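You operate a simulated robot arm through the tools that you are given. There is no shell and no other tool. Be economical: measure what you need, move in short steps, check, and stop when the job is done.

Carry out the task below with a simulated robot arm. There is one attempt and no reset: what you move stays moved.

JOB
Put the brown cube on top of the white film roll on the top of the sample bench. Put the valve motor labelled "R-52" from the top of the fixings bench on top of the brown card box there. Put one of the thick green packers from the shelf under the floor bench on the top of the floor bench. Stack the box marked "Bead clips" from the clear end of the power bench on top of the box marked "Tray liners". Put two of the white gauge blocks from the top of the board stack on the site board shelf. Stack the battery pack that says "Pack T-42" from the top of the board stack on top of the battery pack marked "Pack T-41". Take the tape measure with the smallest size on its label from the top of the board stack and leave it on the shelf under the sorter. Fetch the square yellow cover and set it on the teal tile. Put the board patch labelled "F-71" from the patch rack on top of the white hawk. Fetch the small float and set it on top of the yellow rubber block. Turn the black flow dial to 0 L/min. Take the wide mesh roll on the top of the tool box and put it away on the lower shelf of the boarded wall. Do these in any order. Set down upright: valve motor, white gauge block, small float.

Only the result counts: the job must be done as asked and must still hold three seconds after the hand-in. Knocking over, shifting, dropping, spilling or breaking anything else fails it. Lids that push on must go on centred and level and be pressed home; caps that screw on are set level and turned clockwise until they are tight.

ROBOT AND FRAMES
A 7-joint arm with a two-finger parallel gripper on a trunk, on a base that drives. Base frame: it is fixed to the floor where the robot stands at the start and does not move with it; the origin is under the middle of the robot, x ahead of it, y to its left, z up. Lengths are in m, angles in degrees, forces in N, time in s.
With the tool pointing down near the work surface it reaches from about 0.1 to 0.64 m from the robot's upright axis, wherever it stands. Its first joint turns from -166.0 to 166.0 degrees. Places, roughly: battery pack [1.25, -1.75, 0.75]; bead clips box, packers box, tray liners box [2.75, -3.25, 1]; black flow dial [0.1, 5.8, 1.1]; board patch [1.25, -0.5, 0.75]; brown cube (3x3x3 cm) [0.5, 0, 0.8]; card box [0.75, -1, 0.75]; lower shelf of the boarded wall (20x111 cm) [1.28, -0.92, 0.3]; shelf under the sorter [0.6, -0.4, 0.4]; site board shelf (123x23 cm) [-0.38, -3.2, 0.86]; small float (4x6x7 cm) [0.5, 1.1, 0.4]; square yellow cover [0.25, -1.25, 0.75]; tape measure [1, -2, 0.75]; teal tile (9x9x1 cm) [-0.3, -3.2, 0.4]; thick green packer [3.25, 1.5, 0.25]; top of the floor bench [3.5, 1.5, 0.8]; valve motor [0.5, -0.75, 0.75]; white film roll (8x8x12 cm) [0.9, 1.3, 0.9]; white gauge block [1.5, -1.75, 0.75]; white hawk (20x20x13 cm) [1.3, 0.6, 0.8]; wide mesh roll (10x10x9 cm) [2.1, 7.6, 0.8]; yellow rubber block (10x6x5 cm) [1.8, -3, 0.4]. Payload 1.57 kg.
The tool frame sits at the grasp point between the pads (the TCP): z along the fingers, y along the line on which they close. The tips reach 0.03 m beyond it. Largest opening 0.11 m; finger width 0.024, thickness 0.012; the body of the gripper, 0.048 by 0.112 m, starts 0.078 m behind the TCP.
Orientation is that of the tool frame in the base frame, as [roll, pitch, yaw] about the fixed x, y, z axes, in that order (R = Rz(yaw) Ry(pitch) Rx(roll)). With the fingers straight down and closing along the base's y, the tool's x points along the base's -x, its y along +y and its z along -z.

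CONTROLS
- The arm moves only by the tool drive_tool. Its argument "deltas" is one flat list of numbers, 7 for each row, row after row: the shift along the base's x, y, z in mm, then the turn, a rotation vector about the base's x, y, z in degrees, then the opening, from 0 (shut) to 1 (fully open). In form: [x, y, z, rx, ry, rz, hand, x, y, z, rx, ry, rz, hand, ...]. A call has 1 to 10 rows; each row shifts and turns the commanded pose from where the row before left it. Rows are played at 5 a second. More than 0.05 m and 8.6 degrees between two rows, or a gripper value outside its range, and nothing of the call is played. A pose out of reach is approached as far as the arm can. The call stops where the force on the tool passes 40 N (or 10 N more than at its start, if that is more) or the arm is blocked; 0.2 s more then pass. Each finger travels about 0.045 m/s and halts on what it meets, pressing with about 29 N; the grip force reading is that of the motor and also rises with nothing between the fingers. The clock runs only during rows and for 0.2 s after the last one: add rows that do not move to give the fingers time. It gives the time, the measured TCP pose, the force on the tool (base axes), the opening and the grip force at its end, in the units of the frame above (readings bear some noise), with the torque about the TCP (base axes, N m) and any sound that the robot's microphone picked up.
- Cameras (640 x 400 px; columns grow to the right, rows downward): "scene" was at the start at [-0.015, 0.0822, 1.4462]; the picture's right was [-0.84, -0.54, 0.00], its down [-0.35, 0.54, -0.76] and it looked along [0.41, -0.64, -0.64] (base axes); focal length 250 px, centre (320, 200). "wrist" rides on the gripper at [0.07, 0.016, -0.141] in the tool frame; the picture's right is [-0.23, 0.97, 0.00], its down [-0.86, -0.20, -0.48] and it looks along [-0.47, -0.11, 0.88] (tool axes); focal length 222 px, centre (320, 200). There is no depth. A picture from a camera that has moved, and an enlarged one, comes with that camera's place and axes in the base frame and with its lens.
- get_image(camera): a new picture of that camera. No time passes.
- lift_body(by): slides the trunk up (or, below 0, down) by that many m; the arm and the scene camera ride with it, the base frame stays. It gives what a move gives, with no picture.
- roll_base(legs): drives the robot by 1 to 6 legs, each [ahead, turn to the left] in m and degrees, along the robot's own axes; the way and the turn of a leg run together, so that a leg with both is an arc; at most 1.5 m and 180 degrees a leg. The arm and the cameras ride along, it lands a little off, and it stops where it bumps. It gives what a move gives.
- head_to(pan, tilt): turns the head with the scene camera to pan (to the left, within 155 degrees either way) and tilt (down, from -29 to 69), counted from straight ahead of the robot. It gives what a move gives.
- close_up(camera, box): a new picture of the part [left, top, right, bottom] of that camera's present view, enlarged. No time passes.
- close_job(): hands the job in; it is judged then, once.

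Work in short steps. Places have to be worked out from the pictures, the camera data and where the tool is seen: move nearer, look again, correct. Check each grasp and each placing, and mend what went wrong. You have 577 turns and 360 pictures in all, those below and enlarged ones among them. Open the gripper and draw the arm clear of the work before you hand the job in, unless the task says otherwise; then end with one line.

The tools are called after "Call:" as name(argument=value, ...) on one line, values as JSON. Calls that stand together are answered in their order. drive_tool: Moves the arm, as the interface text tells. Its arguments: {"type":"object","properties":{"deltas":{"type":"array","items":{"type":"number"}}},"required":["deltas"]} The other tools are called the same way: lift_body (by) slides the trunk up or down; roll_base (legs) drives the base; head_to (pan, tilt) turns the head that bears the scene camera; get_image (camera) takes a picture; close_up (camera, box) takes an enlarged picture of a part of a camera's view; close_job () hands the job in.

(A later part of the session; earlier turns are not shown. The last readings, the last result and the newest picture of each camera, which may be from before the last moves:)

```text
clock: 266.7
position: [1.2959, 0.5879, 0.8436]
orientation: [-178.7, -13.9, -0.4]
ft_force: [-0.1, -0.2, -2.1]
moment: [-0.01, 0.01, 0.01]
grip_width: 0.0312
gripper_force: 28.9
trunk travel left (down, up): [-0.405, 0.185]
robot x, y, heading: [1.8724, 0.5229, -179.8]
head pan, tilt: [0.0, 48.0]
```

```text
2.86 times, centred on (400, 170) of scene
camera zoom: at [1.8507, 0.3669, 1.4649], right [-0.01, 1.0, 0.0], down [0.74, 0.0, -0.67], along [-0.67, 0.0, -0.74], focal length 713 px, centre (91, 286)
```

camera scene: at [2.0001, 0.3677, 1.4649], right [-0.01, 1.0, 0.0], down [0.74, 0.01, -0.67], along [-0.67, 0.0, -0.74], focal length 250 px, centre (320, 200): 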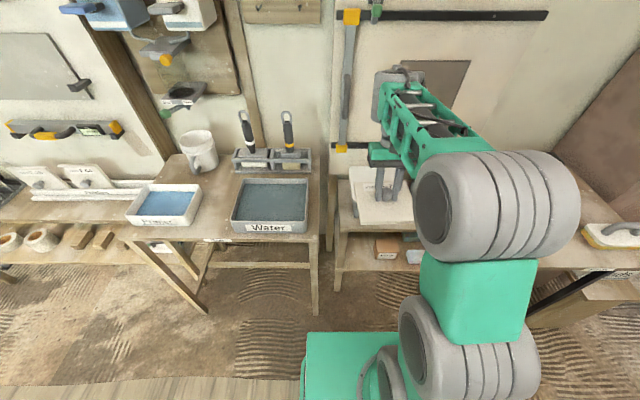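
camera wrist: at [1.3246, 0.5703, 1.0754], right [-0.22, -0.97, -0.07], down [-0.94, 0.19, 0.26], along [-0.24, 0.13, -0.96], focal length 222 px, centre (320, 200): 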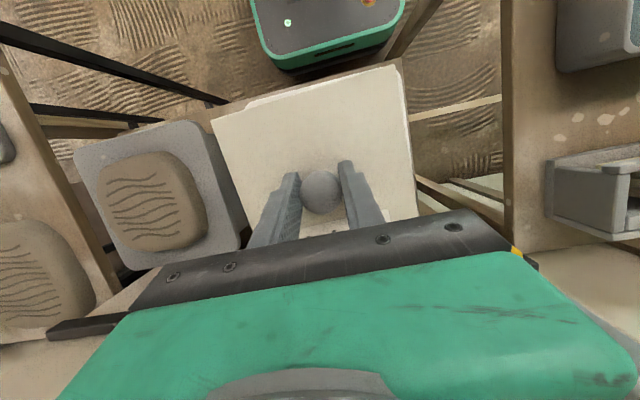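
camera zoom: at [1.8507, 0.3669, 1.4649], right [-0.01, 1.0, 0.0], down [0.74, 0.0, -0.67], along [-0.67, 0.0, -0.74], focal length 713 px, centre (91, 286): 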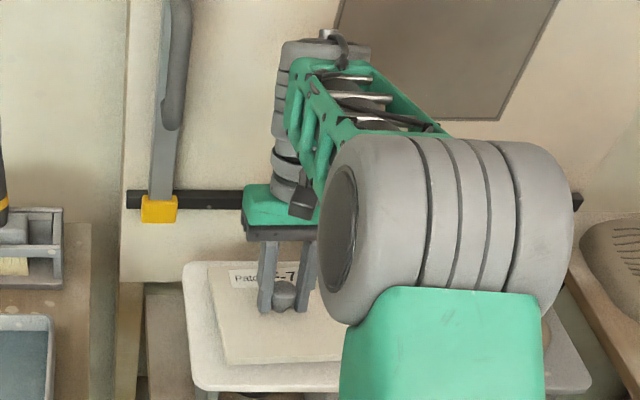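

Nearly down; I shift 8 mm forward and continue in 3 mm steps until contact.

Call:
drive_tool(deltas=[8, 0, -3, 0, 0, 0, 0.1, 0, 0, -3, 0, 0, 0, 0.1, 0, 0, -3, 0, 0, 0, 0.1])

Call:
drive_tool(deltas=[0, 0, -3, 0, 0, 0, 0.1, 0, 0, -3, 0, 0, 0, 0.1])

Call:
drive_tool(deltas=[0, 0, -3, 0, 0, 0, 0.1, 0, 0, 0, 0, 0, 0, 0.1])

Call:
close_up(camera="scene", box=[300, 100, 500, 240])

```text
clock: 267.5
position: [1.3049, 0.5885, 0.8345]
orientation: [-178.8, -14.0, -0.4]
ft_force: [-0.1, -0.5, -2.5]
moment: [0.0, 0.0, -0.02]
grip_width: 0.0314
gripper_force: 29.1
trunk travel left (down, up): [-0.405, 0.185]
robot x, y, heading: [1.8715, 0.5236, -179.6]
head pan, tilt: [0.0, 48.0]
```

```text
clock: 268.1
position: [1.3075, 0.5889, 0.8301]
orientation: [-178.8, -13.7, -0.4]
ft_force: [1.1, 4.3, 10.6]
moment: [-0.29, 0.85, -0.1]
grip_width: 0.0318
gripper_force: 28.7
trunk travel left (down, up): [-0.405, 0.185]
robot x, y, heading: [1.8681, 0.522, -179.8]
head pan, tilt: [0.0, 48.0]
```

```text
clock: 268.7
position: [1.3056, 0.589, 0.8285]
orientation: [-178.8, -13.7, -0.5]
ft_force: [4.4, 5.1, 26.0]
moment: [-0.3, 0.06, -0.05]
grip_width: 0.0316
gripper_force: 29.3
trunk travel left (down, up): [-0.405, 0.185]
robot x, y, heading: [1.8685, 0.523, -179.8]
head pan, tilt: [0.0, 48.0]
```

```text
2.86 times, centred on (400, 170) of scene
camera zoom: at [1.8532, 0.3671, 1.4652], right [-0.01, 1.0, 0.0], down [0.74, 0.0, -0.67], along [-0.67, 0.0, -0.74], focal length 713 px, centre (91, 286)
```

zoom: 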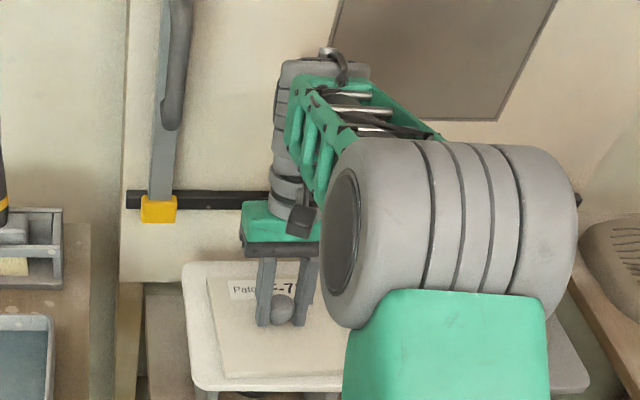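

It rests flat. I release and withdraw upward.

Call:
drive_tool(deltas=[0, 0, 3, 0, 0, 0, 0.1, 0, 0, 0, 0, 0, 0, 0.3, 0, 0, 0, 0, 0, 0, 0.5, 0, 0, 0, 0, 0, 0, 0.6, -5, 0, 25, 0, 0, 0, 0.6, -5, 0, 40, 0, 0, 0, 0.6, 20, 0, 40, 0, 7, 0, 0.6, 40, 0, 20, 0, 7, 0, 0.6, 45, 0, 0, 0, 0, 0, 0.6])

Call:
close_up(camera="scene", box=[300, 100, 500, 240])

Call:
get_image(camera="wrist")

```text
clock: 270.7
position: [1.3988, 0.5895, 0.9541]
orientation: [-178.9, 0.2, -0.3]
ft_force: [-0.1, -0.5, 0.3]
moment: [0.0, 0.0, 0.0]
grip_width: 0.0658
gripper_force: 0.1
trunk travel left (down, up): [-0.405, 0.185]
robot x, y, heading: [1.8689, 0.5235, -179.7]
head pan, tilt: [0.0, 48.0]
```

```text
2.86 times, centred on (400, 170) of scene
camera zoom: at [1.8513, 0.3668, 1.4649], right [-0.01, 1.0, 0.0], down [0.74, 0.0, -0.67], along [-0.67, 0.0, -0.74], focal length 713 px, centre (91, 286)
```

zoom: 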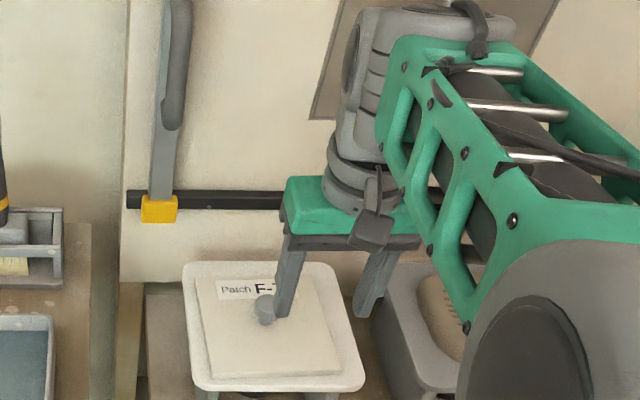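

```text
255 pictures are left
camera wrist: at [1.4702, 0.5703, 1.0948], right [-0.23, -0.97, -0.02], down [-0.85, 0.19, 0.48], along [-0.47, 0.13, -0.87], focal length 222 px, centre (320, 200)
```

wrist: 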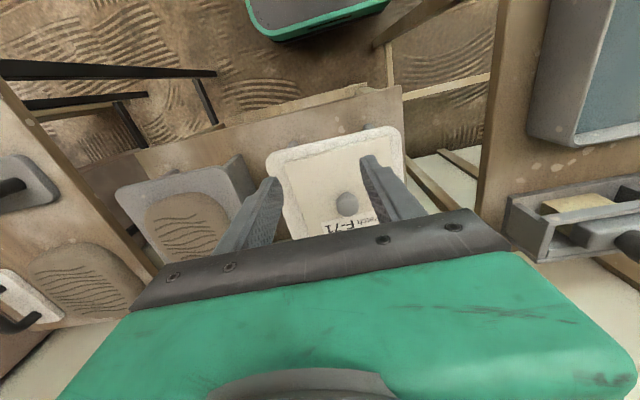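

F-71 sits squarely on the hawk. Next the green packer: I drive across to the floor bench.

Call:
roll_base(legs=[[-0.3, 0], [0, -111], [0.95, 0], [0, -69]])

Call:
head_to(pan=0, tilt=35)

Call:
get_image(camera="scene")

```text
clock: 285.0
position: [2.9754, 1.3535, 0.9546]
orientation: [-178.8, 0.2, -179.8]
ft_force: [0.3, -0.3, -0.8]
moment: [-0.02, 0.01, 0.01]
grip_width: 0.0659
gripper_force: 0.1
trunk travel left (down, up): [-0.405, 0.185]
robot x, y, heading: [2.511, 1.417, 0.9]
head pan, tilt: [0.0, 48.0]
```

```text
clock: 285.7
position: [2.9764, 1.3543, 0.9535]
orientation: [-178.8, 0.1, -179.8]
ft_force: [0.2, -0.1, -0.4]
moment: [0.0, 0.01, 0.02]
grip_width: 0.066
gripper_force: 0.0
trunk travel left (down, up): [-0.405, 0.185]
robot x, y, heading: [2.5031, 1.4127, 1.2]
head pan, tilt: [0.0, 35.0]
```

```text
254 pictures are left
camera scene: at [2.5289, 1.5706, 1.4838], right [0.02, -1.0, 0.0], down [-0.57, -0.01, -0.82], along [0.82, 0.01, -0.57], focal length 250 px, centre (320, 200)
```

scene: 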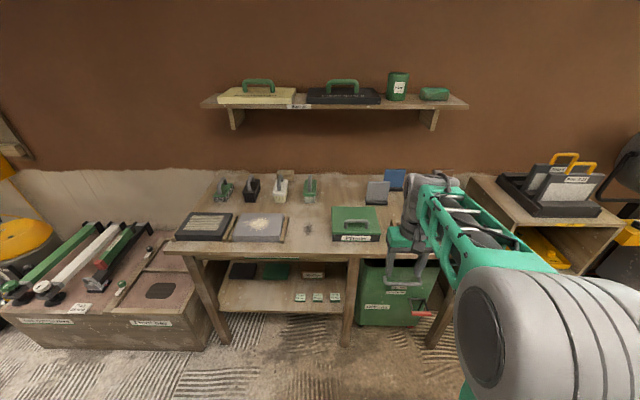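

I lower the trunk to look at the under-bench shelf.

Call:
lift_body(by=-0.35)

Call:
head_to(pan=0, tilt=35)

Call:
get_image(camera="scene")

Call:
close_up(camera="scene", box=[180, 150, 400, 290])

```text
clock: 289.1
position: [2.9758, 1.3537, 0.6043]
orientation: [-178.8, 0.1, -179.8]
ft_force: [-0.2, 0.7, 0.5]
moment: [-0.03, 0.02, 0.04]
grip_width: 0.0662
gripper_force: 0.0
trunk travel left (down, up): [-0.055, 0.535]
robot x, y, heading: [2.503, 1.4124, 0.9]
head pan, tilt: [0.0, 35.0]
```

```text
clock: 289.7
position: [2.9761, 1.3538, 0.6037]
orientation: [-178.8, 0.2, -179.8]
ft_force: [0.1, -0.4, -1.1]
moment: [-0.01, -0.01, 0.01]
grip_width: 0.066
gripper_force: 0.0
trunk travel left (down, up): [-0.055, 0.535]
robot x, y, heading: [2.5054, 1.4151, 1.1]
head pan, tilt: [0.0, 35.0]
```

```text
253 pictures are left
camera scene: at [2.5289, 1.5706, 1.1339], right [0.02, -1.0, 0.0], down [-0.57, -0.01, -0.82], along [0.82, 0.01, -0.57], focal length 250 px, centre (320, 200)
```

scene: 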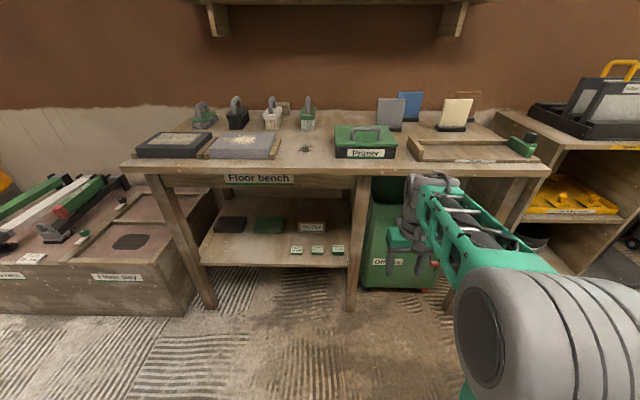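

```text
2.86 times, centred on (290, 220) of scene
camera zoom: at [2.5289, 1.5706, 1.1339], right [0.02, -1.0, 0.0], down [-0.57, -0.01, -0.82], along [0.82, 0.01, -0.57], focal length 713 px, centre (406, 143)
```

zoom: 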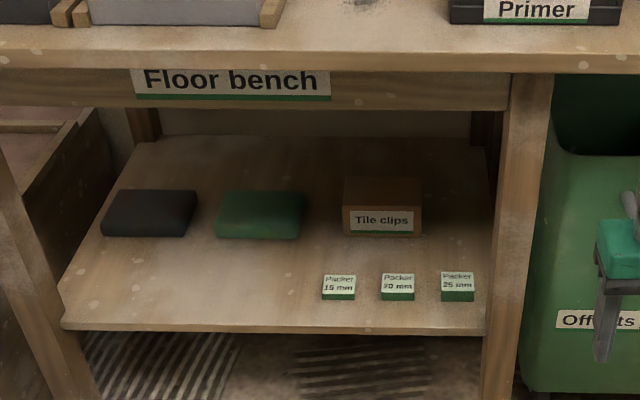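

The labelled packers (15/20/25 mm) stand on the shelf; 25 mm is surely "thick". I zoom closer for its position relative to the leg.

Call:
close_up(camera="scene", box=[270, 210, 370, 280])

Call:
get_image(camera="wrist")

```text
5.71 times, centred on (320, 245) of scene
camera zoom: at [2.5289, 1.5706, 1.1339], right [0.02, -1.0, 0.0], down [-0.57, -0.01, -0.82], along [0.82, 0.01, -0.57], focal length 1426 px, centre (320, -57)
```

zoom: 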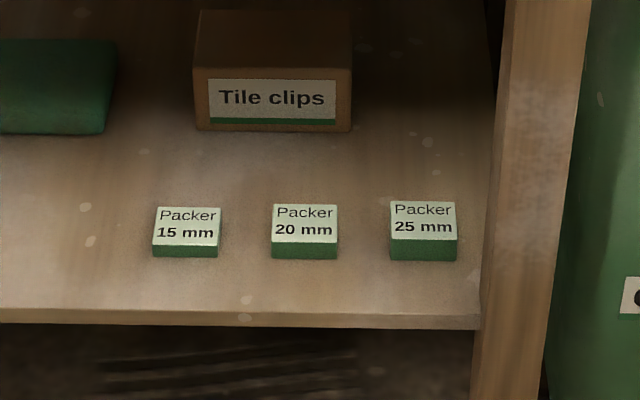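

```text
250 pictures are left
camera wrist: at [2.9071, 1.3734, 0.7448], right [0.22, 0.97, -0.02], down [0.86, -0.19, 0.48], along [0.47, -0.12, -0.88], focal length 222 px, centre (320, 200)
```

wrist: 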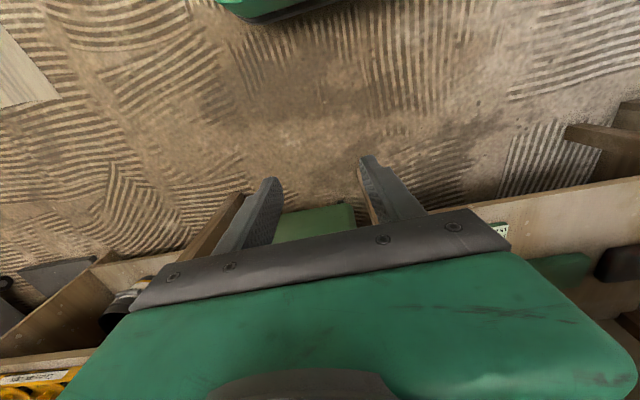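

I'll take the 20 mm packer (plural "thick packers", clear of the leg). First tilt the tool and pull in, then drive closer.

Call:
drive_tool(deltas=[-10, 10, -20, 0, -8.5, 0, 0.65, -10, 10, -20, 0, -8.5, 0, 0.65, -10, 10, -20, 0, -8.5, 0, 0.65, -10, 10, -20, 0, -8.5, 0, 0.65, -10, 10, -20, 0, -8.5, 0, 0.65, -10, 10, -20, 0, -8.5, 0, 0.65, 0, 10, -10, 0, -8.5, 0, 0.65])

Call:
get_image(camera="scene")

```text
clock: 291.3
position: [2.924, 1.4102, 0.4734]
orientation: [-177.9, 59.8, 178.1]
ft_force: [-0.5, -0.1, -0.2]
moment: [0.02, 0.01, -0.01]
grip_width: 0.0716
gripper_force: 0.1
trunk travel left (down, up): [-0.055, 0.535]
robot x, y, heading: [2.503, 1.4147, 1.1]
head pan, tilt: [0.0, 35.0]
```

```text
249 pictures are left
camera scene: at [2.5396, 1.577, 1.1306], right [0.02, -1.0, 0.01], down [-0.58, -0.01, -0.81], along [0.81, 0.01, -0.58], focal length 250 px, centre (320, 200)
```

scene: 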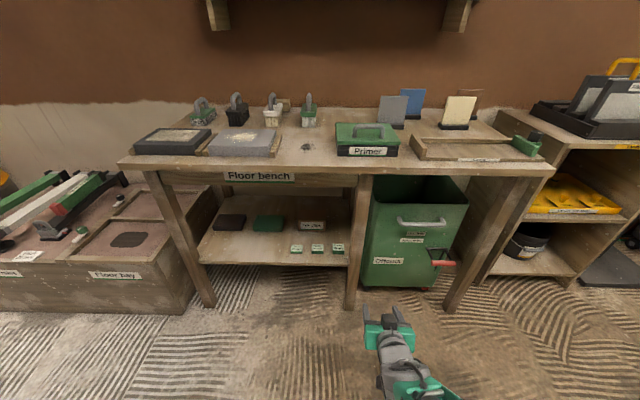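

I drive diagonally closer, lining up with the packers.

Call:
drive_tool(deltas=[30, 0, 10, 0, 0, 0, 0.65, 20, 0, 0, 0, 0, 0, 0.65])

Call:
roll_base(legs=[[0, 40], [0.22, 0], [0, -41]])

Call:
get_image(camera="scene")

Call:
get_image(camera="wrist")

```text
clock: 291.9
position: [2.9646, 1.4255, 0.484]
orientation: [-178.4, 59.5, -179.6]
ft_force: [0.4, -0.8, 0.2]
moment: [0.03, -0.03, 0.0]
grip_width: 0.0717
gripper_force: 0.0
trunk travel left (down, up): [-0.055, 0.535]
robot x, y, heading: [2.5041, 1.4152, 1.0]
head pan, tilt: [0.0, 35.0]
```

```text
clock: 297.4
position: [3.131, 1.5541, 0.4837]
orientation: [-178.4, 59.6, 179.1]
ft_force: [0.1, 0.0, 0.0]
moment: [-0.01, -0.01, 0.02]
grip_width: 0.0714
gripper_force: 0.1
trunk travel left (down, up): [-0.055, 0.535]
robot x, y, heading: [2.6679, 1.5597, -0.8]
head pan, tilt: [0.0, 35.0]
```

```text
248 pictures are left
camera scene: at [2.6982, 1.712, 1.1339], right [-0.01, -1.0, 0.0], down [-0.57, 0.01, -0.82], along [0.82, -0.01, -0.57], focal length 250 px, centre (320, 200)
```

scene: 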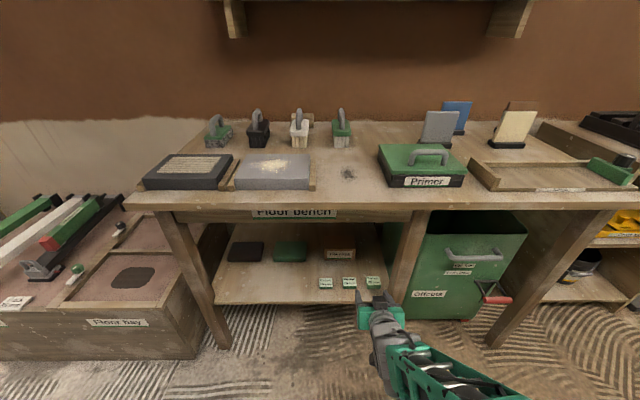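

```text
247 pictures are left
camera wrist: at [2.9757, 1.5793, 0.495], right [0.15, 0.97, 0.18], down [0.01, -0.19, 0.98], along [0.99, -0.15, -0.04], focal length 222 px, centre (320, 200)
```

wrist: 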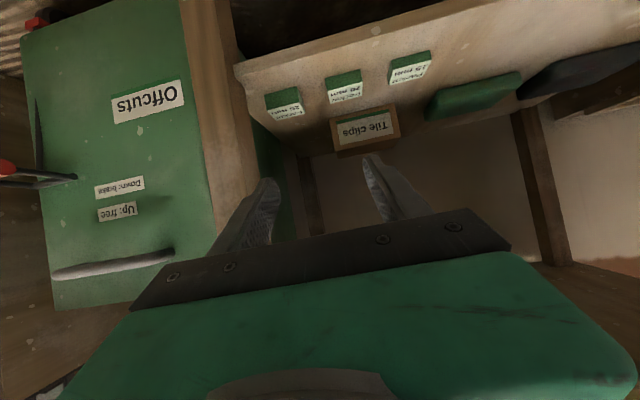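

Triangulation puts the 20 mm packer at (3.318, 1.596, 0.31). I approach along the tool axis to just short of it.

Call:
drive_tool(deltas=[20, 22, -30, 0, 0, 0, 0.65, 25, 21, -30, 0, 0, 0, 0.65, 35, 0, -30, 0, 0, 0, 0.65, 0, 0, 0, 0, 0, 0, 0.65])

Call:
get_image(camera="wrist")

Call:
close_up(camera="scene", box=[300, 240, 420, 320])

```text
clock: 298.4
position: [3.2107, 1.5988, 0.3919]
orientation: [-178.4, 59.6, 179.1]
ft_force: [0.3, 0.2, -0.1]
moment: [-0.01, 0.03, 0.04]
grip_width: 0.0715
gripper_force: 0.0
trunk travel left (down, up): [-0.055, 0.535]
robot x, y, heading: [2.6683, 1.5603, -0.5]
head pan, tilt: [0.0, 35.0]
```

```text
246 pictures are left
camera wrist: at [3.0552, 1.6224, 0.4039], right [0.15, 0.97, 0.18], down [0.01, -0.19, 0.98], along [0.99, -0.15, -0.04], focal length 222 px, centre (320, 200)
```

wrist: 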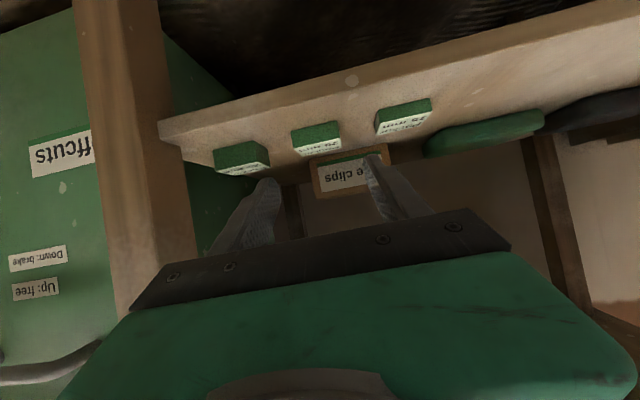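

```text
5.00 times, centred on (360, 280) of scene
camera zoom: at [2.6981, 1.712, 1.1339], right [-0.01, -1.0, 0.0], down [-0.57, 0.01, -0.82], along [0.82, -0.01, -0.57], focal length 1248 px, centre (120, -200)
```

zoom: 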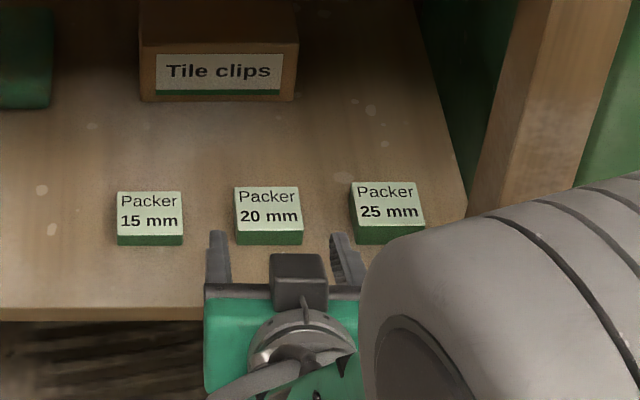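

Refined: packer front face at (3.275, 1.596, 0.333). I move in so the fingers straddle it, keeping the tips just above the shelf.

Call:
drive_tool(deltas=[32, -2, -18, 0, 0, 0, 0.65, 32, -1, -17, 0, 0, 0, 0.65, 0, 0, 0, 0, 0, 0, 0.65])

Call:
get_image(camera="wrist")

Call:
close_up(camera="scene", box=[300, 240, 420, 320])

```text
clock: 299.2
position: [3.2757, 1.595, 0.3591]
orientation: [-178.3, 59.5, 179.0]
ft_force: [0.1, 0.3, 0.0]
moment: [-0.02, -0.01, 0.01]
grip_width: 0.0716
gripper_force: 0.1
trunk travel left (down, up): [-0.055, 0.535]
robot x, y, heading: [2.666, 1.5594, -0.2]
head pan, tilt: [0.0, 35.0]
```

```text
244 pictures are left
camera wrist: at [3.1204, 1.6187, 0.3709], right [0.15, 0.97, 0.18], down [0.01, -0.19, 0.98], along [0.99, -0.15, -0.04], focal length 222 px, centre (320, 200)
```

wrist: 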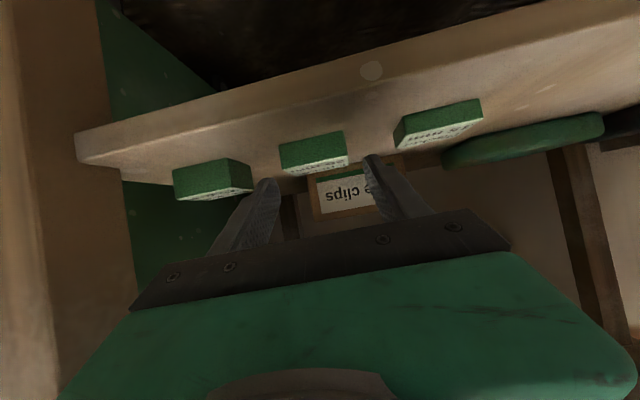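

```text
5.00 times, centred on (360, 280) of scene
camera zoom: at [2.6981, 1.712, 1.1339], right [-0.01, -1.0, 0.0], down [-0.57, 0.01, -0.82], along [0.82, -0.01, -0.57], focal length 1248 px, centre (120, -200)
```

zoom: 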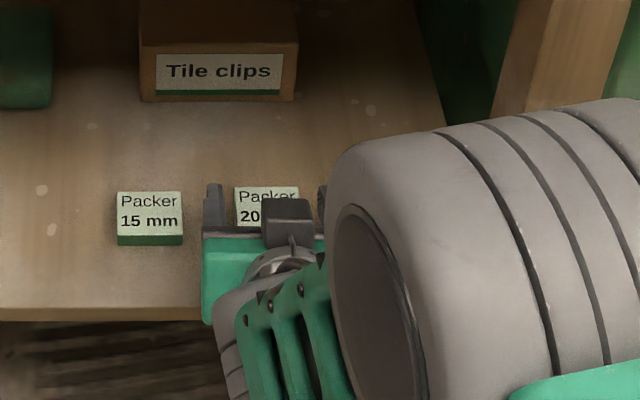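

I advance 20 mm and drop 18 mm, then close.

Call:
drive_tool(deltas=[10, 1, -9, 0, 0, 0, 0.65, 10, 0, -8, 0, 0, 0, 0.65, 0, 0, 0, 0, 0, 0, 0.65])

Call:
get_image(camera="wrist")

```text
clock: 300.0
position: [3.2957, 1.595, 0.3433]
orientation: [-178.5, 59.7, 179.1]
ft_force: [-7.7, 0.7, 10.1]
moment: [0.4, 0.02, 0.34]
grip_width: 0.0713
gripper_force: 0.0
trunk travel left (down, up): [-0.055, 0.535]
robot x, y, heading: [2.6699, 1.5582, -0.7]
head pan, tilt: [0.0, 35.0]
```

```text
242 pictures are left
camera wrist: at [3.1407, 1.6193, 0.355], right [0.15, 0.97, 0.18], down [0.01, -0.19, 0.98], along [0.99, -0.15, -0.04], focal length 222 px, centre (320, 200)
```

wrist: 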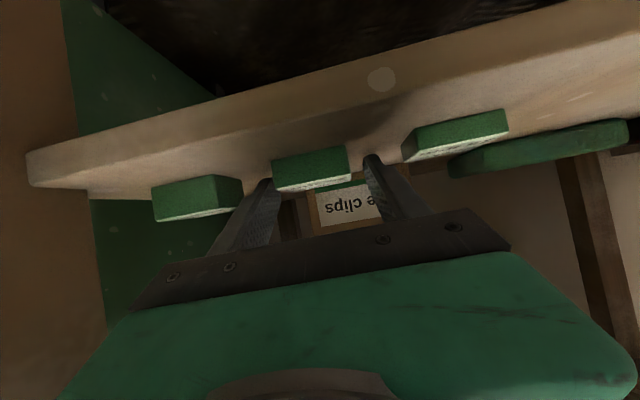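

Tips just touch the shelf; fingers straddle the packer. I rise 2 mm and close.

Call:
drive_tool(deltas=[0, 0, 2, 0, 0, 0, 0.5, 0, 0, 0, 0, 0, 0, 0.3, 0, 0, 0, 0, 0, 0, 0.3, 0, 0, 0, 0, 0, 0, 0.3, 0, 0, 0, 0, 0, 0, 0.3])

Call:
get_image(camera="wrist")

```text
clock: 301.2
position: [3.2953, 1.5956, 0.3435]
orientation: [-178.4, 59.6, 179.1]
ft_force: [-0.6, -0.2, 0.3]
moment: [0.03, 0.04, 0.01]
grip_width: 0.0493
gripper_force: 28.9
trunk travel left (down, up): [-0.055, 0.535]
robot x, y, heading: [2.6714, 1.5599, -0.4]
head pan, tilt: [0.0, 35.0]
```

```text
241 pictures are left
camera wrist: at [3.1397, 1.6189, 0.3554], right [0.15, 0.97, 0.18], down [0.01, -0.19, 0.98], along [0.99, -0.15, -0.04], focal length 222 px, centre (320, 200)
```

wrist: 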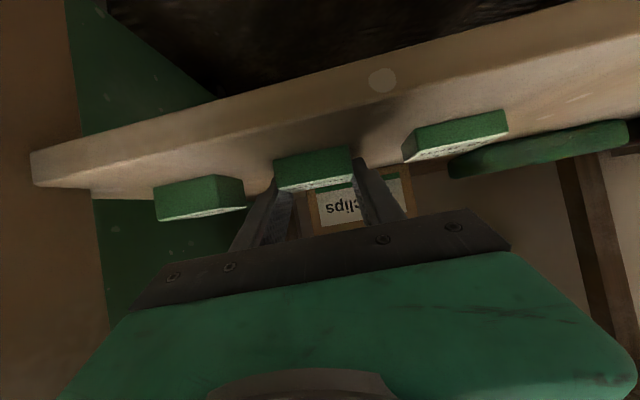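

Gripped at 0.049. I lift slightly and withdraw along the tool axis.

Call:
drive_tool(deltas=[0, 0, 15, 0, 0, 0, 0.3, -25, 0, 20, 0, 0, 0, 0.3, -40, 0, 25, 0, 0, 0, 0.3, -40, 0, 20, 0, 0, 0, 0.3, -40, -10, 10, 0, 0, 0, 0.3])

Call:
roll_base(legs=[[-0.25, 0]])

Call:
get_image(camera="wrist")

Call:
get_image(camera="scene")

```text
clock: 302.4
position: [3.1507, 1.5873, 0.4325]
orientation: [-178.3, 59.7, 179.1]
ft_force: [0.2, -0.3, -0.9]
moment: [0.0, -0.01, 0.01]
grip_width: 0.0492
gripper_force: 29.7
trunk travel left (down, up): [-0.055, 0.535]
robot x, y, heading: [2.6707, 1.5591, -0.3]
head pan, tilt: [0.0, 35.0]
```

```text
clock: 304.2
position: [2.8976, 1.5898, 0.433]
orientation: [-178.4, 59.6, 179.3]
ft_force: [-0.2, -0.7, -0.9]
moment: [0.03, 0.05, -0.01]
grip_width: 0.0493
gripper_force: 28.6
trunk travel left (down, up): [-0.055, 0.535]
robot x, y, heading: [2.4189, 1.5608, -0.2]
head pan, tilt: [0.0, 35.0]
```

```text
240 pictures are left
camera wrist: at [2.7434, 1.6134, 0.444], right [0.15, 0.97, 0.18], down [0.01, -0.19, 0.98], along [0.99, -0.14, -0.04], focal length 222 px, centre (320, 200)
```

wrist: 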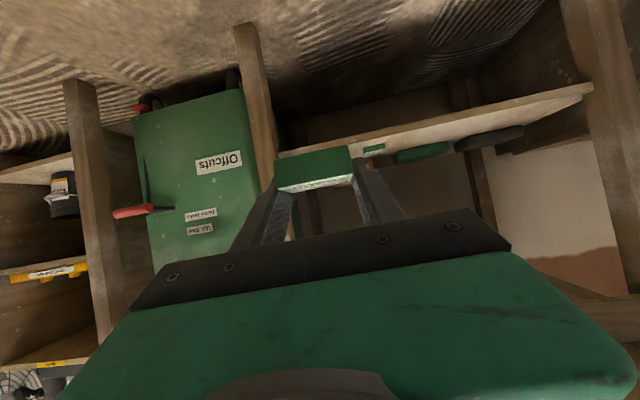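

```text
239 pictures are left
camera scene: at [2.4466, 1.7138, 1.1339], right [0.0, -1.0, 0.0], down [-0.57, 0.0, -0.82], along [0.82, 0.0, -0.57], focal length 250 px, centre (320, 200)
```

scene: 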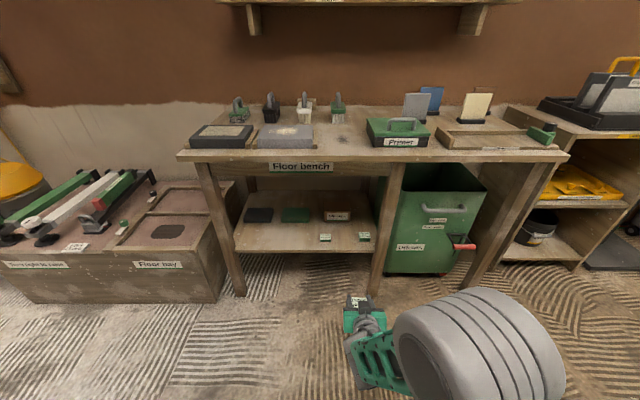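

The packer is held. I raise the trunk, then move over the clear patch of bench top between the grey slab and the Primer box.

Call:
lift_body(by=0.47)

Call:
roll_base(legs=[[0.22, 0]])

Call:
head_to(pan=0, tilt=50)

Call:
get_image(camera="scene")

```text
refused: 0.47 is not a number from -0.4 to 0.4
```

```text
clock: 305.9
position: [3.1211, 1.5874, 0.4334]
orientation: [-178.4, 59.7, 179.3]
ft_force: [-0.3, -0.4, 0.4]
moment: [-0.01, -0.01, 0.04]
grip_width: 0.0492
gripper_force: 29.2
trunk travel left (down, up): [-0.055, 0.535]
robot x, y, heading: [2.6402, 1.5591, -0.4]
head pan, tilt: [0.0, 35.0]
```

```text
clock: 306.7
position: [3.122, 1.5874, 0.4334]
orientation: [-178.4, 59.6, 179.2]
ft_force: [0.1, -0.5, -0.3]
moment: [-0.01, 0.0, -0.02]
grip_width: 0.0492
gripper_force: 29.0
trunk travel left (down, up): [-0.055, 0.535]
robot x, y, heading: [2.6394, 1.5632, -0.3]
head pan, tilt: [0.0, 50.0]
```

```text
238 pictures are left
camera scene: at [2.6584, 1.7125, 1.1122], right [-0.01, -1.0, 0.0], down [-0.77, 0.01, -0.64], along [0.64, 0.0, -0.77], focal length 250 px, centre (320, 200)
```

scene: 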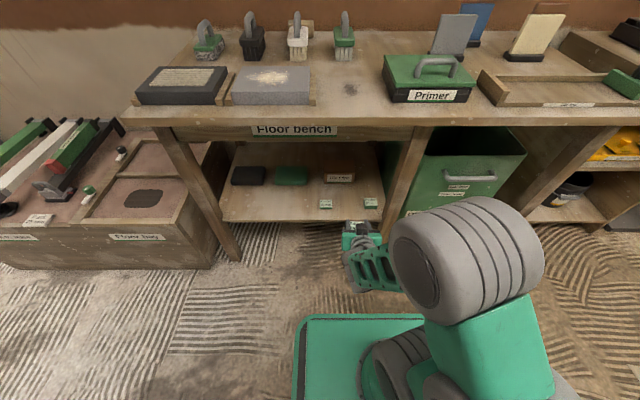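

The lift was refused (limit 0.4) but the base moved. I back out again first, then lift in two steps, then approach.

Call:
roll_base(legs=[[-0.22, 0]])

Call:
lift_body(by=0.4)

Call:
lift_body(by=0.08)

Call:
roll_base(legs=[[0.22, 0]])

Call:
get_image(camera="scene")

```text
clock: 308.4
position: [2.8958, 1.5895, 0.4322]
orientation: [-178.5, 59.6, 179.4]
ft_force: [-0.1, 0.1, 0.7]
moment: [0.01, 0.01, 0.0]
grip_width: 0.049
gripper_force: 28.6
trunk travel left (down, up): [-0.055, 0.535]
robot x, y, heading: [2.4155, 1.5618, -0.1]
head pan, tilt: [0.0, 50.0]
```

```text
clock: 312.2
position: [2.8977, 1.5904, 0.833]
orientation: [-178.5, 59.6, 179.4]
ft_force: [-1.2, -0.2, -0.8]
moment: [0.01, 0.03, -0.02]
grip_width: 0.0491
gripper_force: 29.4
trunk travel left (down, up): [-0.455, 0.135]
robot x, y, heading: [2.4119, 1.5646, -0.4]
head pan, tilt: [0.0, 50.0]
```

```text
clock: 313.4
position: [2.8963, 1.5906, 0.9121]
orientation: [-178.4, 59.5, 179.3]
ft_force: [-0.4, 0.1, -0.9]
moment: [0.01, -0.01, 0.0]
grip_width: 0.0489
gripper_force: 28.9
trunk travel left (down, up): [-0.535, 0.055]
robot x, y, heading: [2.4177, 1.5573, -0.2]
head pan, tilt: [0.0, 50.0]
```

```text
clock: 315.1
position: [3.1177, 1.5873, 0.912]
orientation: [-178.4, 59.5, 179.0]
ft_force: [0.3, 0.0, -0.9]
moment: [0.0, -0.02, -0.02]
grip_width: 0.0489
gripper_force: 29.0
trunk travel left (down, up): [-0.535, 0.055]
robot x, y, heading: [2.6369, 1.5598, -0.9]
head pan, tilt: [0.0, 50.0]
```

```text
237 pictures are left
camera scene: at [2.656, 1.7122, 1.5922], right [-0.01, -1.0, 0.0], down [-0.77, 0.01, -0.64], along [0.64, -0.01, -0.77], focal length 250 px, centre (320, 200)
```

scene: 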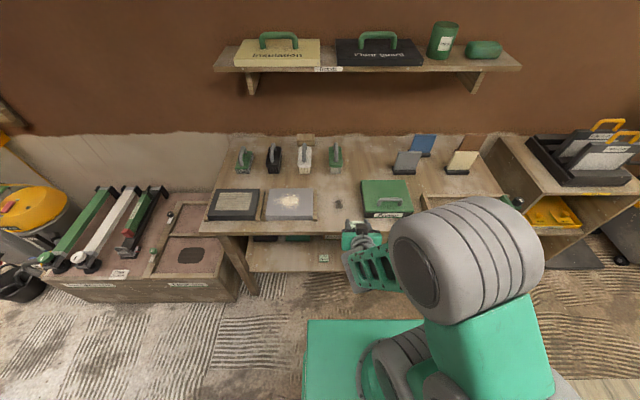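

I extend over the clear spot (3.30, 1.625) and lower until contact.

Call:
drive_tool(deltas=[45, 10, 0, 0, 0, 0, 0.3, 45, 10, 0, 0, 0, 0, 0.3, 45, 10, 0, 0, 0, 0, 0.3, 45, 8, -10, 0, 0, 0, 0.3, 0, 0, -30, 0, 0, 0, 0.3, 0, 0, -25, 0, 0, 0, 0.3, 0, 0, -8, 0, 0, 0, 0.3])

Call:
close_up(camera="scene", box=[260, 140, 440, 260])

Call:
get_image(camera="wrist")

```text
clock: 316.7
position: [3.298, 1.6243, 0.8395]
orientation: [-178.5, 59.6, 178.9]
ft_force: [-0.6, 0.3, -0.3]
moment: [0.01, 0.01, -0.01]
grip_width: 0.049
gripper_force: 28.9
trunk travel left (down, up): [-0.535, 0.055]
robot x, y, heading: [2.6387, 1.5596, -0.5]
head pan, tilt: [0.0, 50.0]
```

```text
3.33 times, centred on (350, 200) of scene
camera zoom: at [2.6558, 1.7123, 1.5922], right [-0.01, -1.0, 0.0], down [-0.77, 0.01, -0.64], along [0.64, -0.01, -0.77], focal length 832 px, centre (220, 200)
```

zoom: 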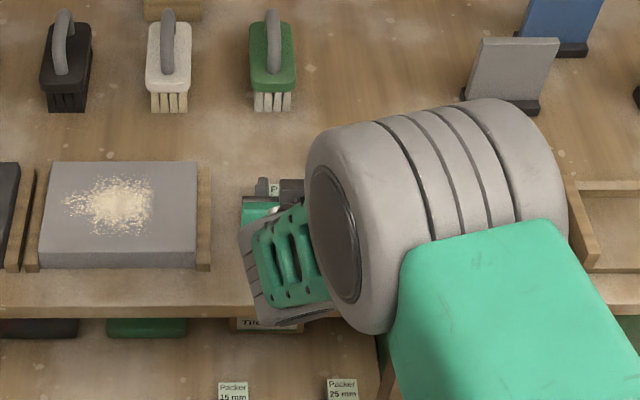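

```text
235 pictures are left
camera wrist: at [3.143, 1.6483, 0.8507], right [0.15, 0.97, 0.18], down [0.01, -0.19, 0.98], along [0.99, -0.15, -0.04], focal length 222 px, centre (320, 200)
```

wrist: 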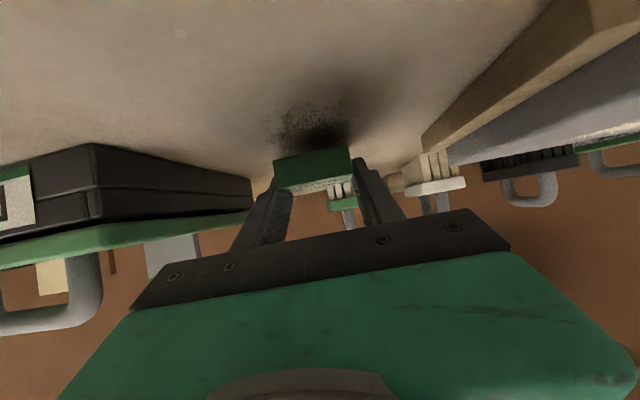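

Clear around. I lower in small steps to contact.

Call:
drive_tool(deltas=[0, 0, -6, 0, 0, 0, 0.3, 0, 0, -6, 0, 0, 0, 0.3, 0, 0, -5, 0, 0, 0, 0.3, 0, 0, -4, 0, 0, 0, 0.3])

Call:
drive_tool(deltas=[0, 0, -3, 0, 0, 0, 0.3, 0, 0, 0, 0, 0, 0, 0.3])

Call:
get_image(camera="wrist")

```text
clock: 317.7
position: [3.2999, 1.6256, 0.8262]
orientation: [-178.7, 60.5, 178.9]
ft_force: [-7.2, -0.8, 31.1]
moment: [0.46, 0.34, 0.16]
grip_width: 0.0491
gripper_force: 28.9
trunk travel left (down, up): [-0.535, 0.055]
robot x, y, heading: [2.6375, 1.559, -0.8]
head pan, tilt: [0.0, 50.0]
```

```text
clock: 318.1
position: [3.3064, 1.6252, 0.8248]
orientation: [-178.8, 60.9, 178.8]
ft_force: [3.6, 0.2, 9.0]
moment: [0.07, 0.15, -0.04]
grip_width: 0.0493
gripper_force: 28.6
trunk travel left (down, up): [-0.535, 0.055]
robot x, y, heading: [2.6361, 1.5615, -0.5]
head pan, tilt: [0.0, 50.0]
stopped in row 1: the force on the tool passed its limit (the readings are from after the stop); the commanded pose is now the measured one
```

```text
234 pictures are left
camera wrist: at [3.15, 1.6496, 0.8337], right [0.15, 0.97, 0.19], down [-0.01, -0.19, 0.98], along [0.99, -0.15, -0.02], focal length 222 px, centre (320, 200)
```

wrist: 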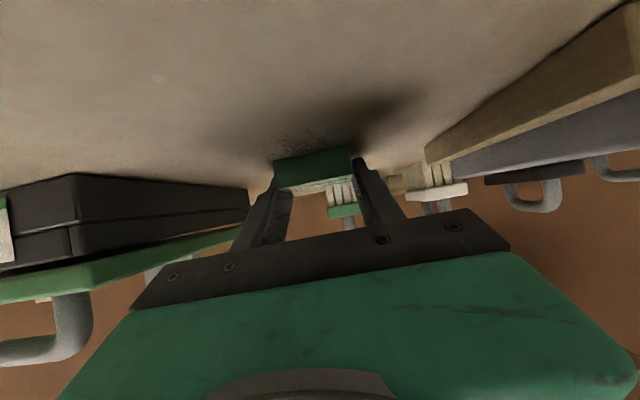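

Contact; I release gently and withdraw back along the tool axis.

Call:
drive_tool(deltas=[0, 0, 1, 0, 0, 0, 0.35, 0, 0, 0, 0, 0, 0, 0.5, 0, 0, 0, 0, 0, 0, 0.6, 0, 0, 0, 0, 0, 0, 0.65, -25, 0, 15, 0, 0, 0, 0.65, -40, 0, 25, 0, 0, 0, 0.65, -40, 0, 25, 0, 0, 0, 0.65, -40, 0, 20, 0, 0, 0, 0.65])

Call:
get_image(camera="wrist")

Call:
close_up(camera="scene", box=[260, 140, 440, 260])

```text
clock: 319.9
position: [3.1575, 1.6254, 0.9091]
orientation: [-178.5, 60.3, 179.0]
ft_force: [-0.5, -0.7, 0.1]
moment: [0.0, 0.02, 0.02]
grip_width: 0.0716
gripper_force: 0.0
trunk travel left (down, up): [-0.535, 0.055]
robot x, y, heading: [2.6381, 1.5562, -0.5]
head pan, tilt: [0.0, 50.0]
```

```text
233 pictures are left
camera wrist: at [3.0022, 1.6486, 0.9181], right [0.15, 0.97, 0.19], down [0.0, -0.19, 0.98], along [0.99, -0.15, -0.03], focal length 222 px, centre (320, 200)
```

wrist: 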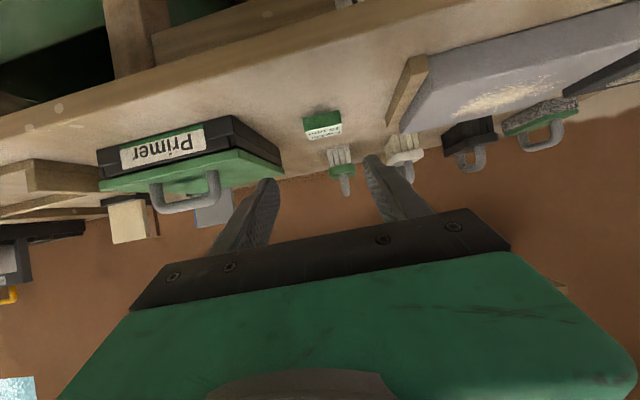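

```text
3.33 times, centred on (350, 200) of scene
camera zoom: at [2.655, 1.712, 1.5921], right [-0.01, -1.0, 0.0], down [-0.77, 0.01, -0.64], along [0.64, -0.01, -0.77], focal length 832 px, centre (220, 200)
```

zoom: 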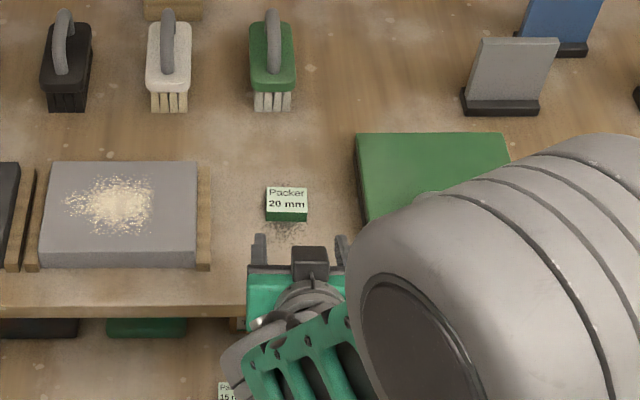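

The packer is on the bench top. Next, the power bench: I back out, reset the tool to point down, and drive down the aisle.

Call:
roll_base(legs=[[-0.4, 0]])

Call:
drive_tool(deltas=[0, 0, 15, 0, 8.5, 0, 0.65, 0, 0, 15, 0, 8.5, 0, 0.65, 0, 0, 15, 0, 8.5, 0, 0.65, 0, 0, 15, 0, 8.5, 0, 0.65, 0, 0, 10, 0, 8.5, 0, 0.65, 0, 0, 10, 0, 8.5, 0, 0.65, 0, 0, 10, 0, 8.5, 0, 0.65])

Call:
roll_base(legs=[[0, -89.5], [1.5, 0], [1.5, 0], [0.8, 0]])

Call:
head_to(pan=10, tilt=30)

Call:
get_image(camera="scene")

```text
clock: 322.4
position: [2.7555, 1.6288, 0.9089]
orientation: [-178.6, 60.3, 178.8]
ft_force: [-0.1, -0.1, -0.9]
moment: [0.01, -0.04, 0.04]
grip_width: 0.0713
gripper_force: 0.1
trunk travel left (down, up): [-0.535, 0.055]
robot x, y, heading: [2.2347, 1.5582, -0.7]
head pan, tilt: [0.0, 50.0]
```

```text
clock: 324.0
position: [2.7547, 1.6281, 0.9993]
orientation: [-177.5, 0.8, 179.4]
ft_force: [0.1, -0.3, 0.0]
moment: [-0.01, 0.0, -0.01]
grip_width: 0.0715
gripper_force: 0.0
trunk travel left (down, up): [-0.535, 0.055]
robot x, y, heading: [2.2315, 1.5577, -0.8]
head pan, tilt: [0.0, 50.0]
```

```text
clock: 346.1
position: [2.5165, -2.7407, 0.9984]
orientation: [-177.6, 0.9, 93.6]
ft_force: [0.2, 0.1, -0.7]
moment: [0.03, -0.02, -0.01]
grip_width: 0.0714
gripper_force: 0.1
trunk travel left (down, up): [-0.535, 0.055]
robot x, y, heading: [2.4093, -2.2261, -86.3]
head pan, tilt: [0.0, 50.0]
```

```text
clock: 346.9
position: [2.5156, -2.7412, 1.0001]
orientation: [-177.6, 0.9, 93.6]
ft_force: [-0.2, -1.2, 0.3]
moment: [0.0, 0.02, 0.0]
grip_width: 0.0714
gripper_force: 0.1
trunk travel left (down, up): [-0.535, 0.055]
robot x, y, heading: [2.41, -2.2253, -86.3]
head pan, tilt: [10.0, 30.0]
```

```text
231 pictures are left
camera scene: at [2.5825, -2.2452, 1.6216], right [-0.97, -0.24, 0.0], down [-0.12, 0.49, -0.87], along [0.2, -0.84, -0.5], focal length 250 px, centre (320, 200)
```

scene: 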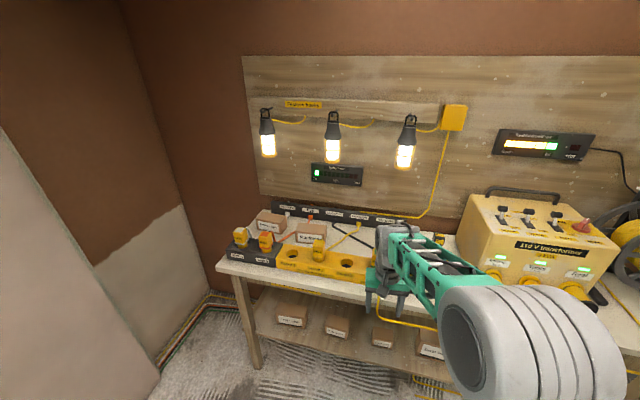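

I zoom in on the bench's clear end.

Call:
close_up(camera="scene", box=[210, 190, 400, 300])

Call:
close_up(camera="scene", box=[230, 280, 450, 370])

```text
3.37 times, centred on (305, 245) of scene
camera zoom: at [2.5825, -2.2452, 1.6216], right [-0.97, -0.24, 0.0], down [-0.12, 0.49, -0.87], along [0.2, -0.84, -0.5], focal length 841 px, centre (370, 48)
```

zoom: 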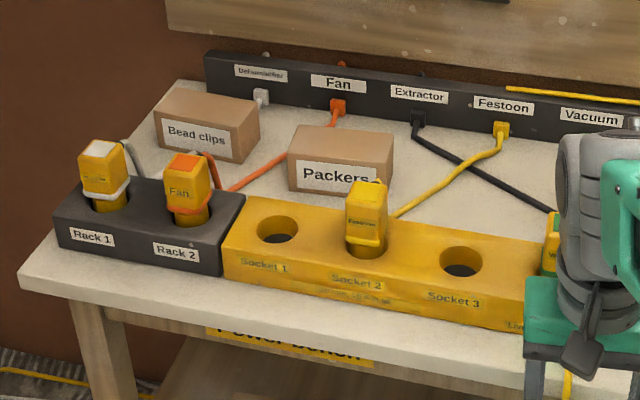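

```text
2.91 times, centred on (340, 325) of scene
camera zoom: at [2.5825, -2.2452, 1.6216], right [-0.97, -0.24, 0.0], down [-0.12, 0.49, -0.87], along [0.2, -0.84, -0.5], focal length 726 px, centre (262, -164)
```

zoom: 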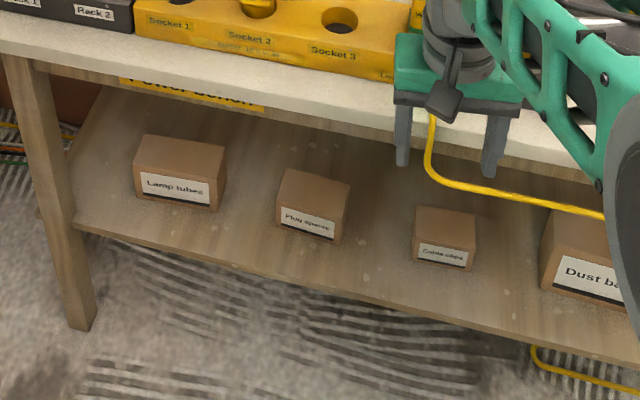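

I pull the arm back to uncover the middle of the bench.

Call:
drive_tool(deltas=[-30, 35, 10, 0, 0, 0, 0.65, -30, 35, 10, 0, 0, 0, 0.65, -30, 35, 10, 0, 0, 0, 0.65, -30, 35, 10, 0, 0, 0, 0.65])

Call:
close_up(camera="scene", box=[210, 170, 450, 310])

```text
clock: 347.9
position: [2.3955, -2.5983, 1.0391]
orientation: [-177.5, 1.0, 93.6]
ft_force: [0.1, -0.1, 0.1]
moment: [0.02, -0.03, -0.02]
grip_width: 0.0714
gripper_force: 0.0
trunk travel left (down, up): [-0.535, 0.055]
robot x, y, heading: [2.4117, -2.225, -86.2]
head pan, tilt: [10.0, 30.0]
```

```text
2.67 times, centred on (330, 240) of scene
camera zoom: at [2.5823, -2.2446, 1.6217], right [-0.97, -0.24, 0.0], down [-0.12, 0.49, -0.87], along [0.2, -0.84, -0.5], focal length 666 px, centre (293, 93)
```

zoom: 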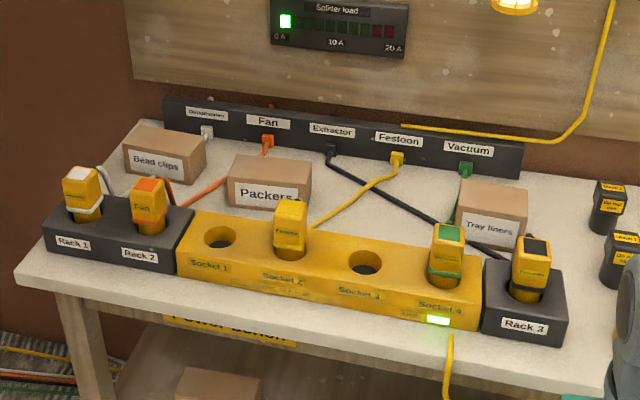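

Bead clips ≈(3.0,-3.1) and Tray liners ≈(2.47,-3.09). I raise the arm and move in front of the Bead clips box.

Call:
drive_tool(deltas=[0, 0, 40, 0, 0, 0, 1, 0, 0, 40, 0, 0, 0, 1, 0, 0, 40, 0, 0, 0, 1])

Call:
roll_base(legs=[[0, 61], [0.6, 0], [0, -65]])

Call:
head_to(pan=0, tilt=45)

Call:
get_image(camera="scene")

Call:
get_image(camera="wrist")

```text
clock: 348.7
position: [2.3979, -2.6025, 1.1631]
orientation: [-177.6, 0.9, 93.7]
ft_force: [0.1, 0.5, -0.7]
moment: [0.02, -0.04, 0.01]
grip_width: 0.11
gripper_force: 0.1
trunk travel left (down, up): [-0.535, 0.055]
robot x, y, heading: [2.413, -2.2254, -86.4]
head pan, tilt: [10.0, 30.0]
```

```text
clock: 357.6
position: [2.9144, -2.8572, 1.1621]
orientation: [-177.5, 0.9, 89.9]
ft_force: [-1.2, 0.4, -0.8]
moment: [0.03, 0.01, 0.0]
grip_width: 0.1098
gripper_force: 0.0
trunk travel left (down, up): [-0.535, 0.055]
robot x, y, heading: [2.9549, -2.4779, -90.2]
head pan, tilt: [10.0, 30.0]
```

```text
clock: 358.4
position: [2.9148, -2.8554, 1.1625]
orientation: [-177.6, 0.9, 89.8]
ft_force: [-0.1, -0.2, 0.0]
moment: [-0.01, 0.01, 0.02]
grip_width: 0.1097
gripper_force: 0.1
trunk travel left (down, up): [-0.535, 0.055]
robot x, y, heading: [2.9512, -2.4802, -90.1]
head pan, tilt: [0.0, 45.0]
```

```text
227 pictures are left
camera scene: at [3.1082, -2.504, 1.5991], right [-1.0, 0.0, 0.0], down [0.0, 0.71, -0.71], along [0.0, -0.71, -0.71], focal length 250 px, centre (320, 200)
```

scene: 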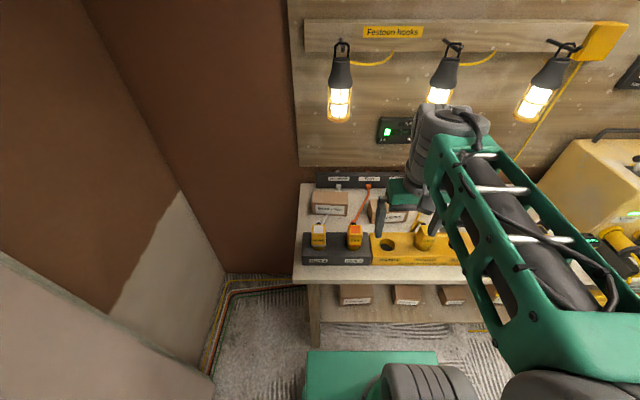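

```text
226 pictures are left
camera wrist: at [2.9386, -2.7831, 1.3018], right [0.97, -0.23, -0.04], down [-0.18, -0.85, 0.5], along [-0.15, -0.48, -0.87], focal length 222 px, centre (320, 200)
```

wrist: 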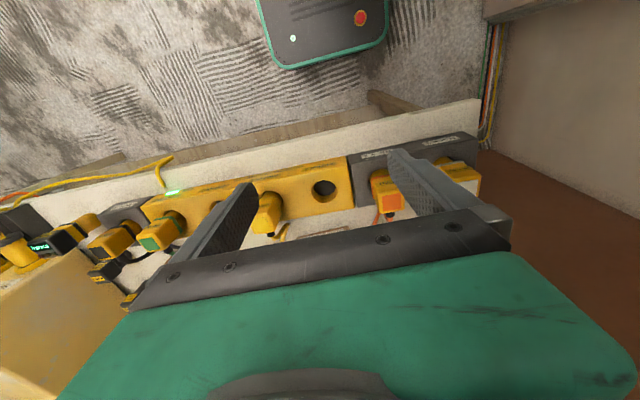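

I zoom on the Bead clips box.

Call:
close_up(camera="scene", box=[290, 160, 410, 280])

```text
3.33 times, centred on (350, 220) of scene
camera zoom: at [3.1082, -2.504, 1.5991], right [-1.0, 0.0, 0.0], down [0.0, 0.71, -0.71], along [0.0, -0.71, -0.71], focal length 832 px, centre (220, 133)
```

zoom: 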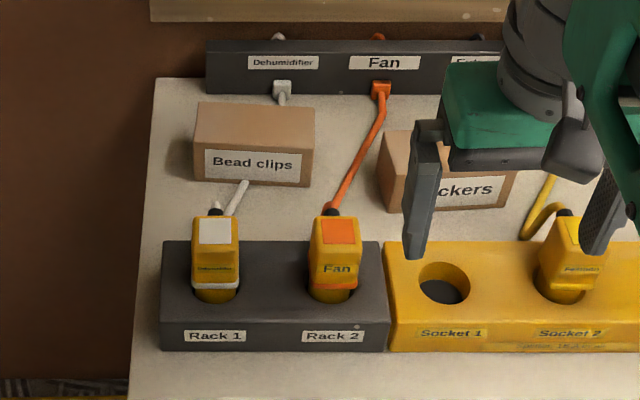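

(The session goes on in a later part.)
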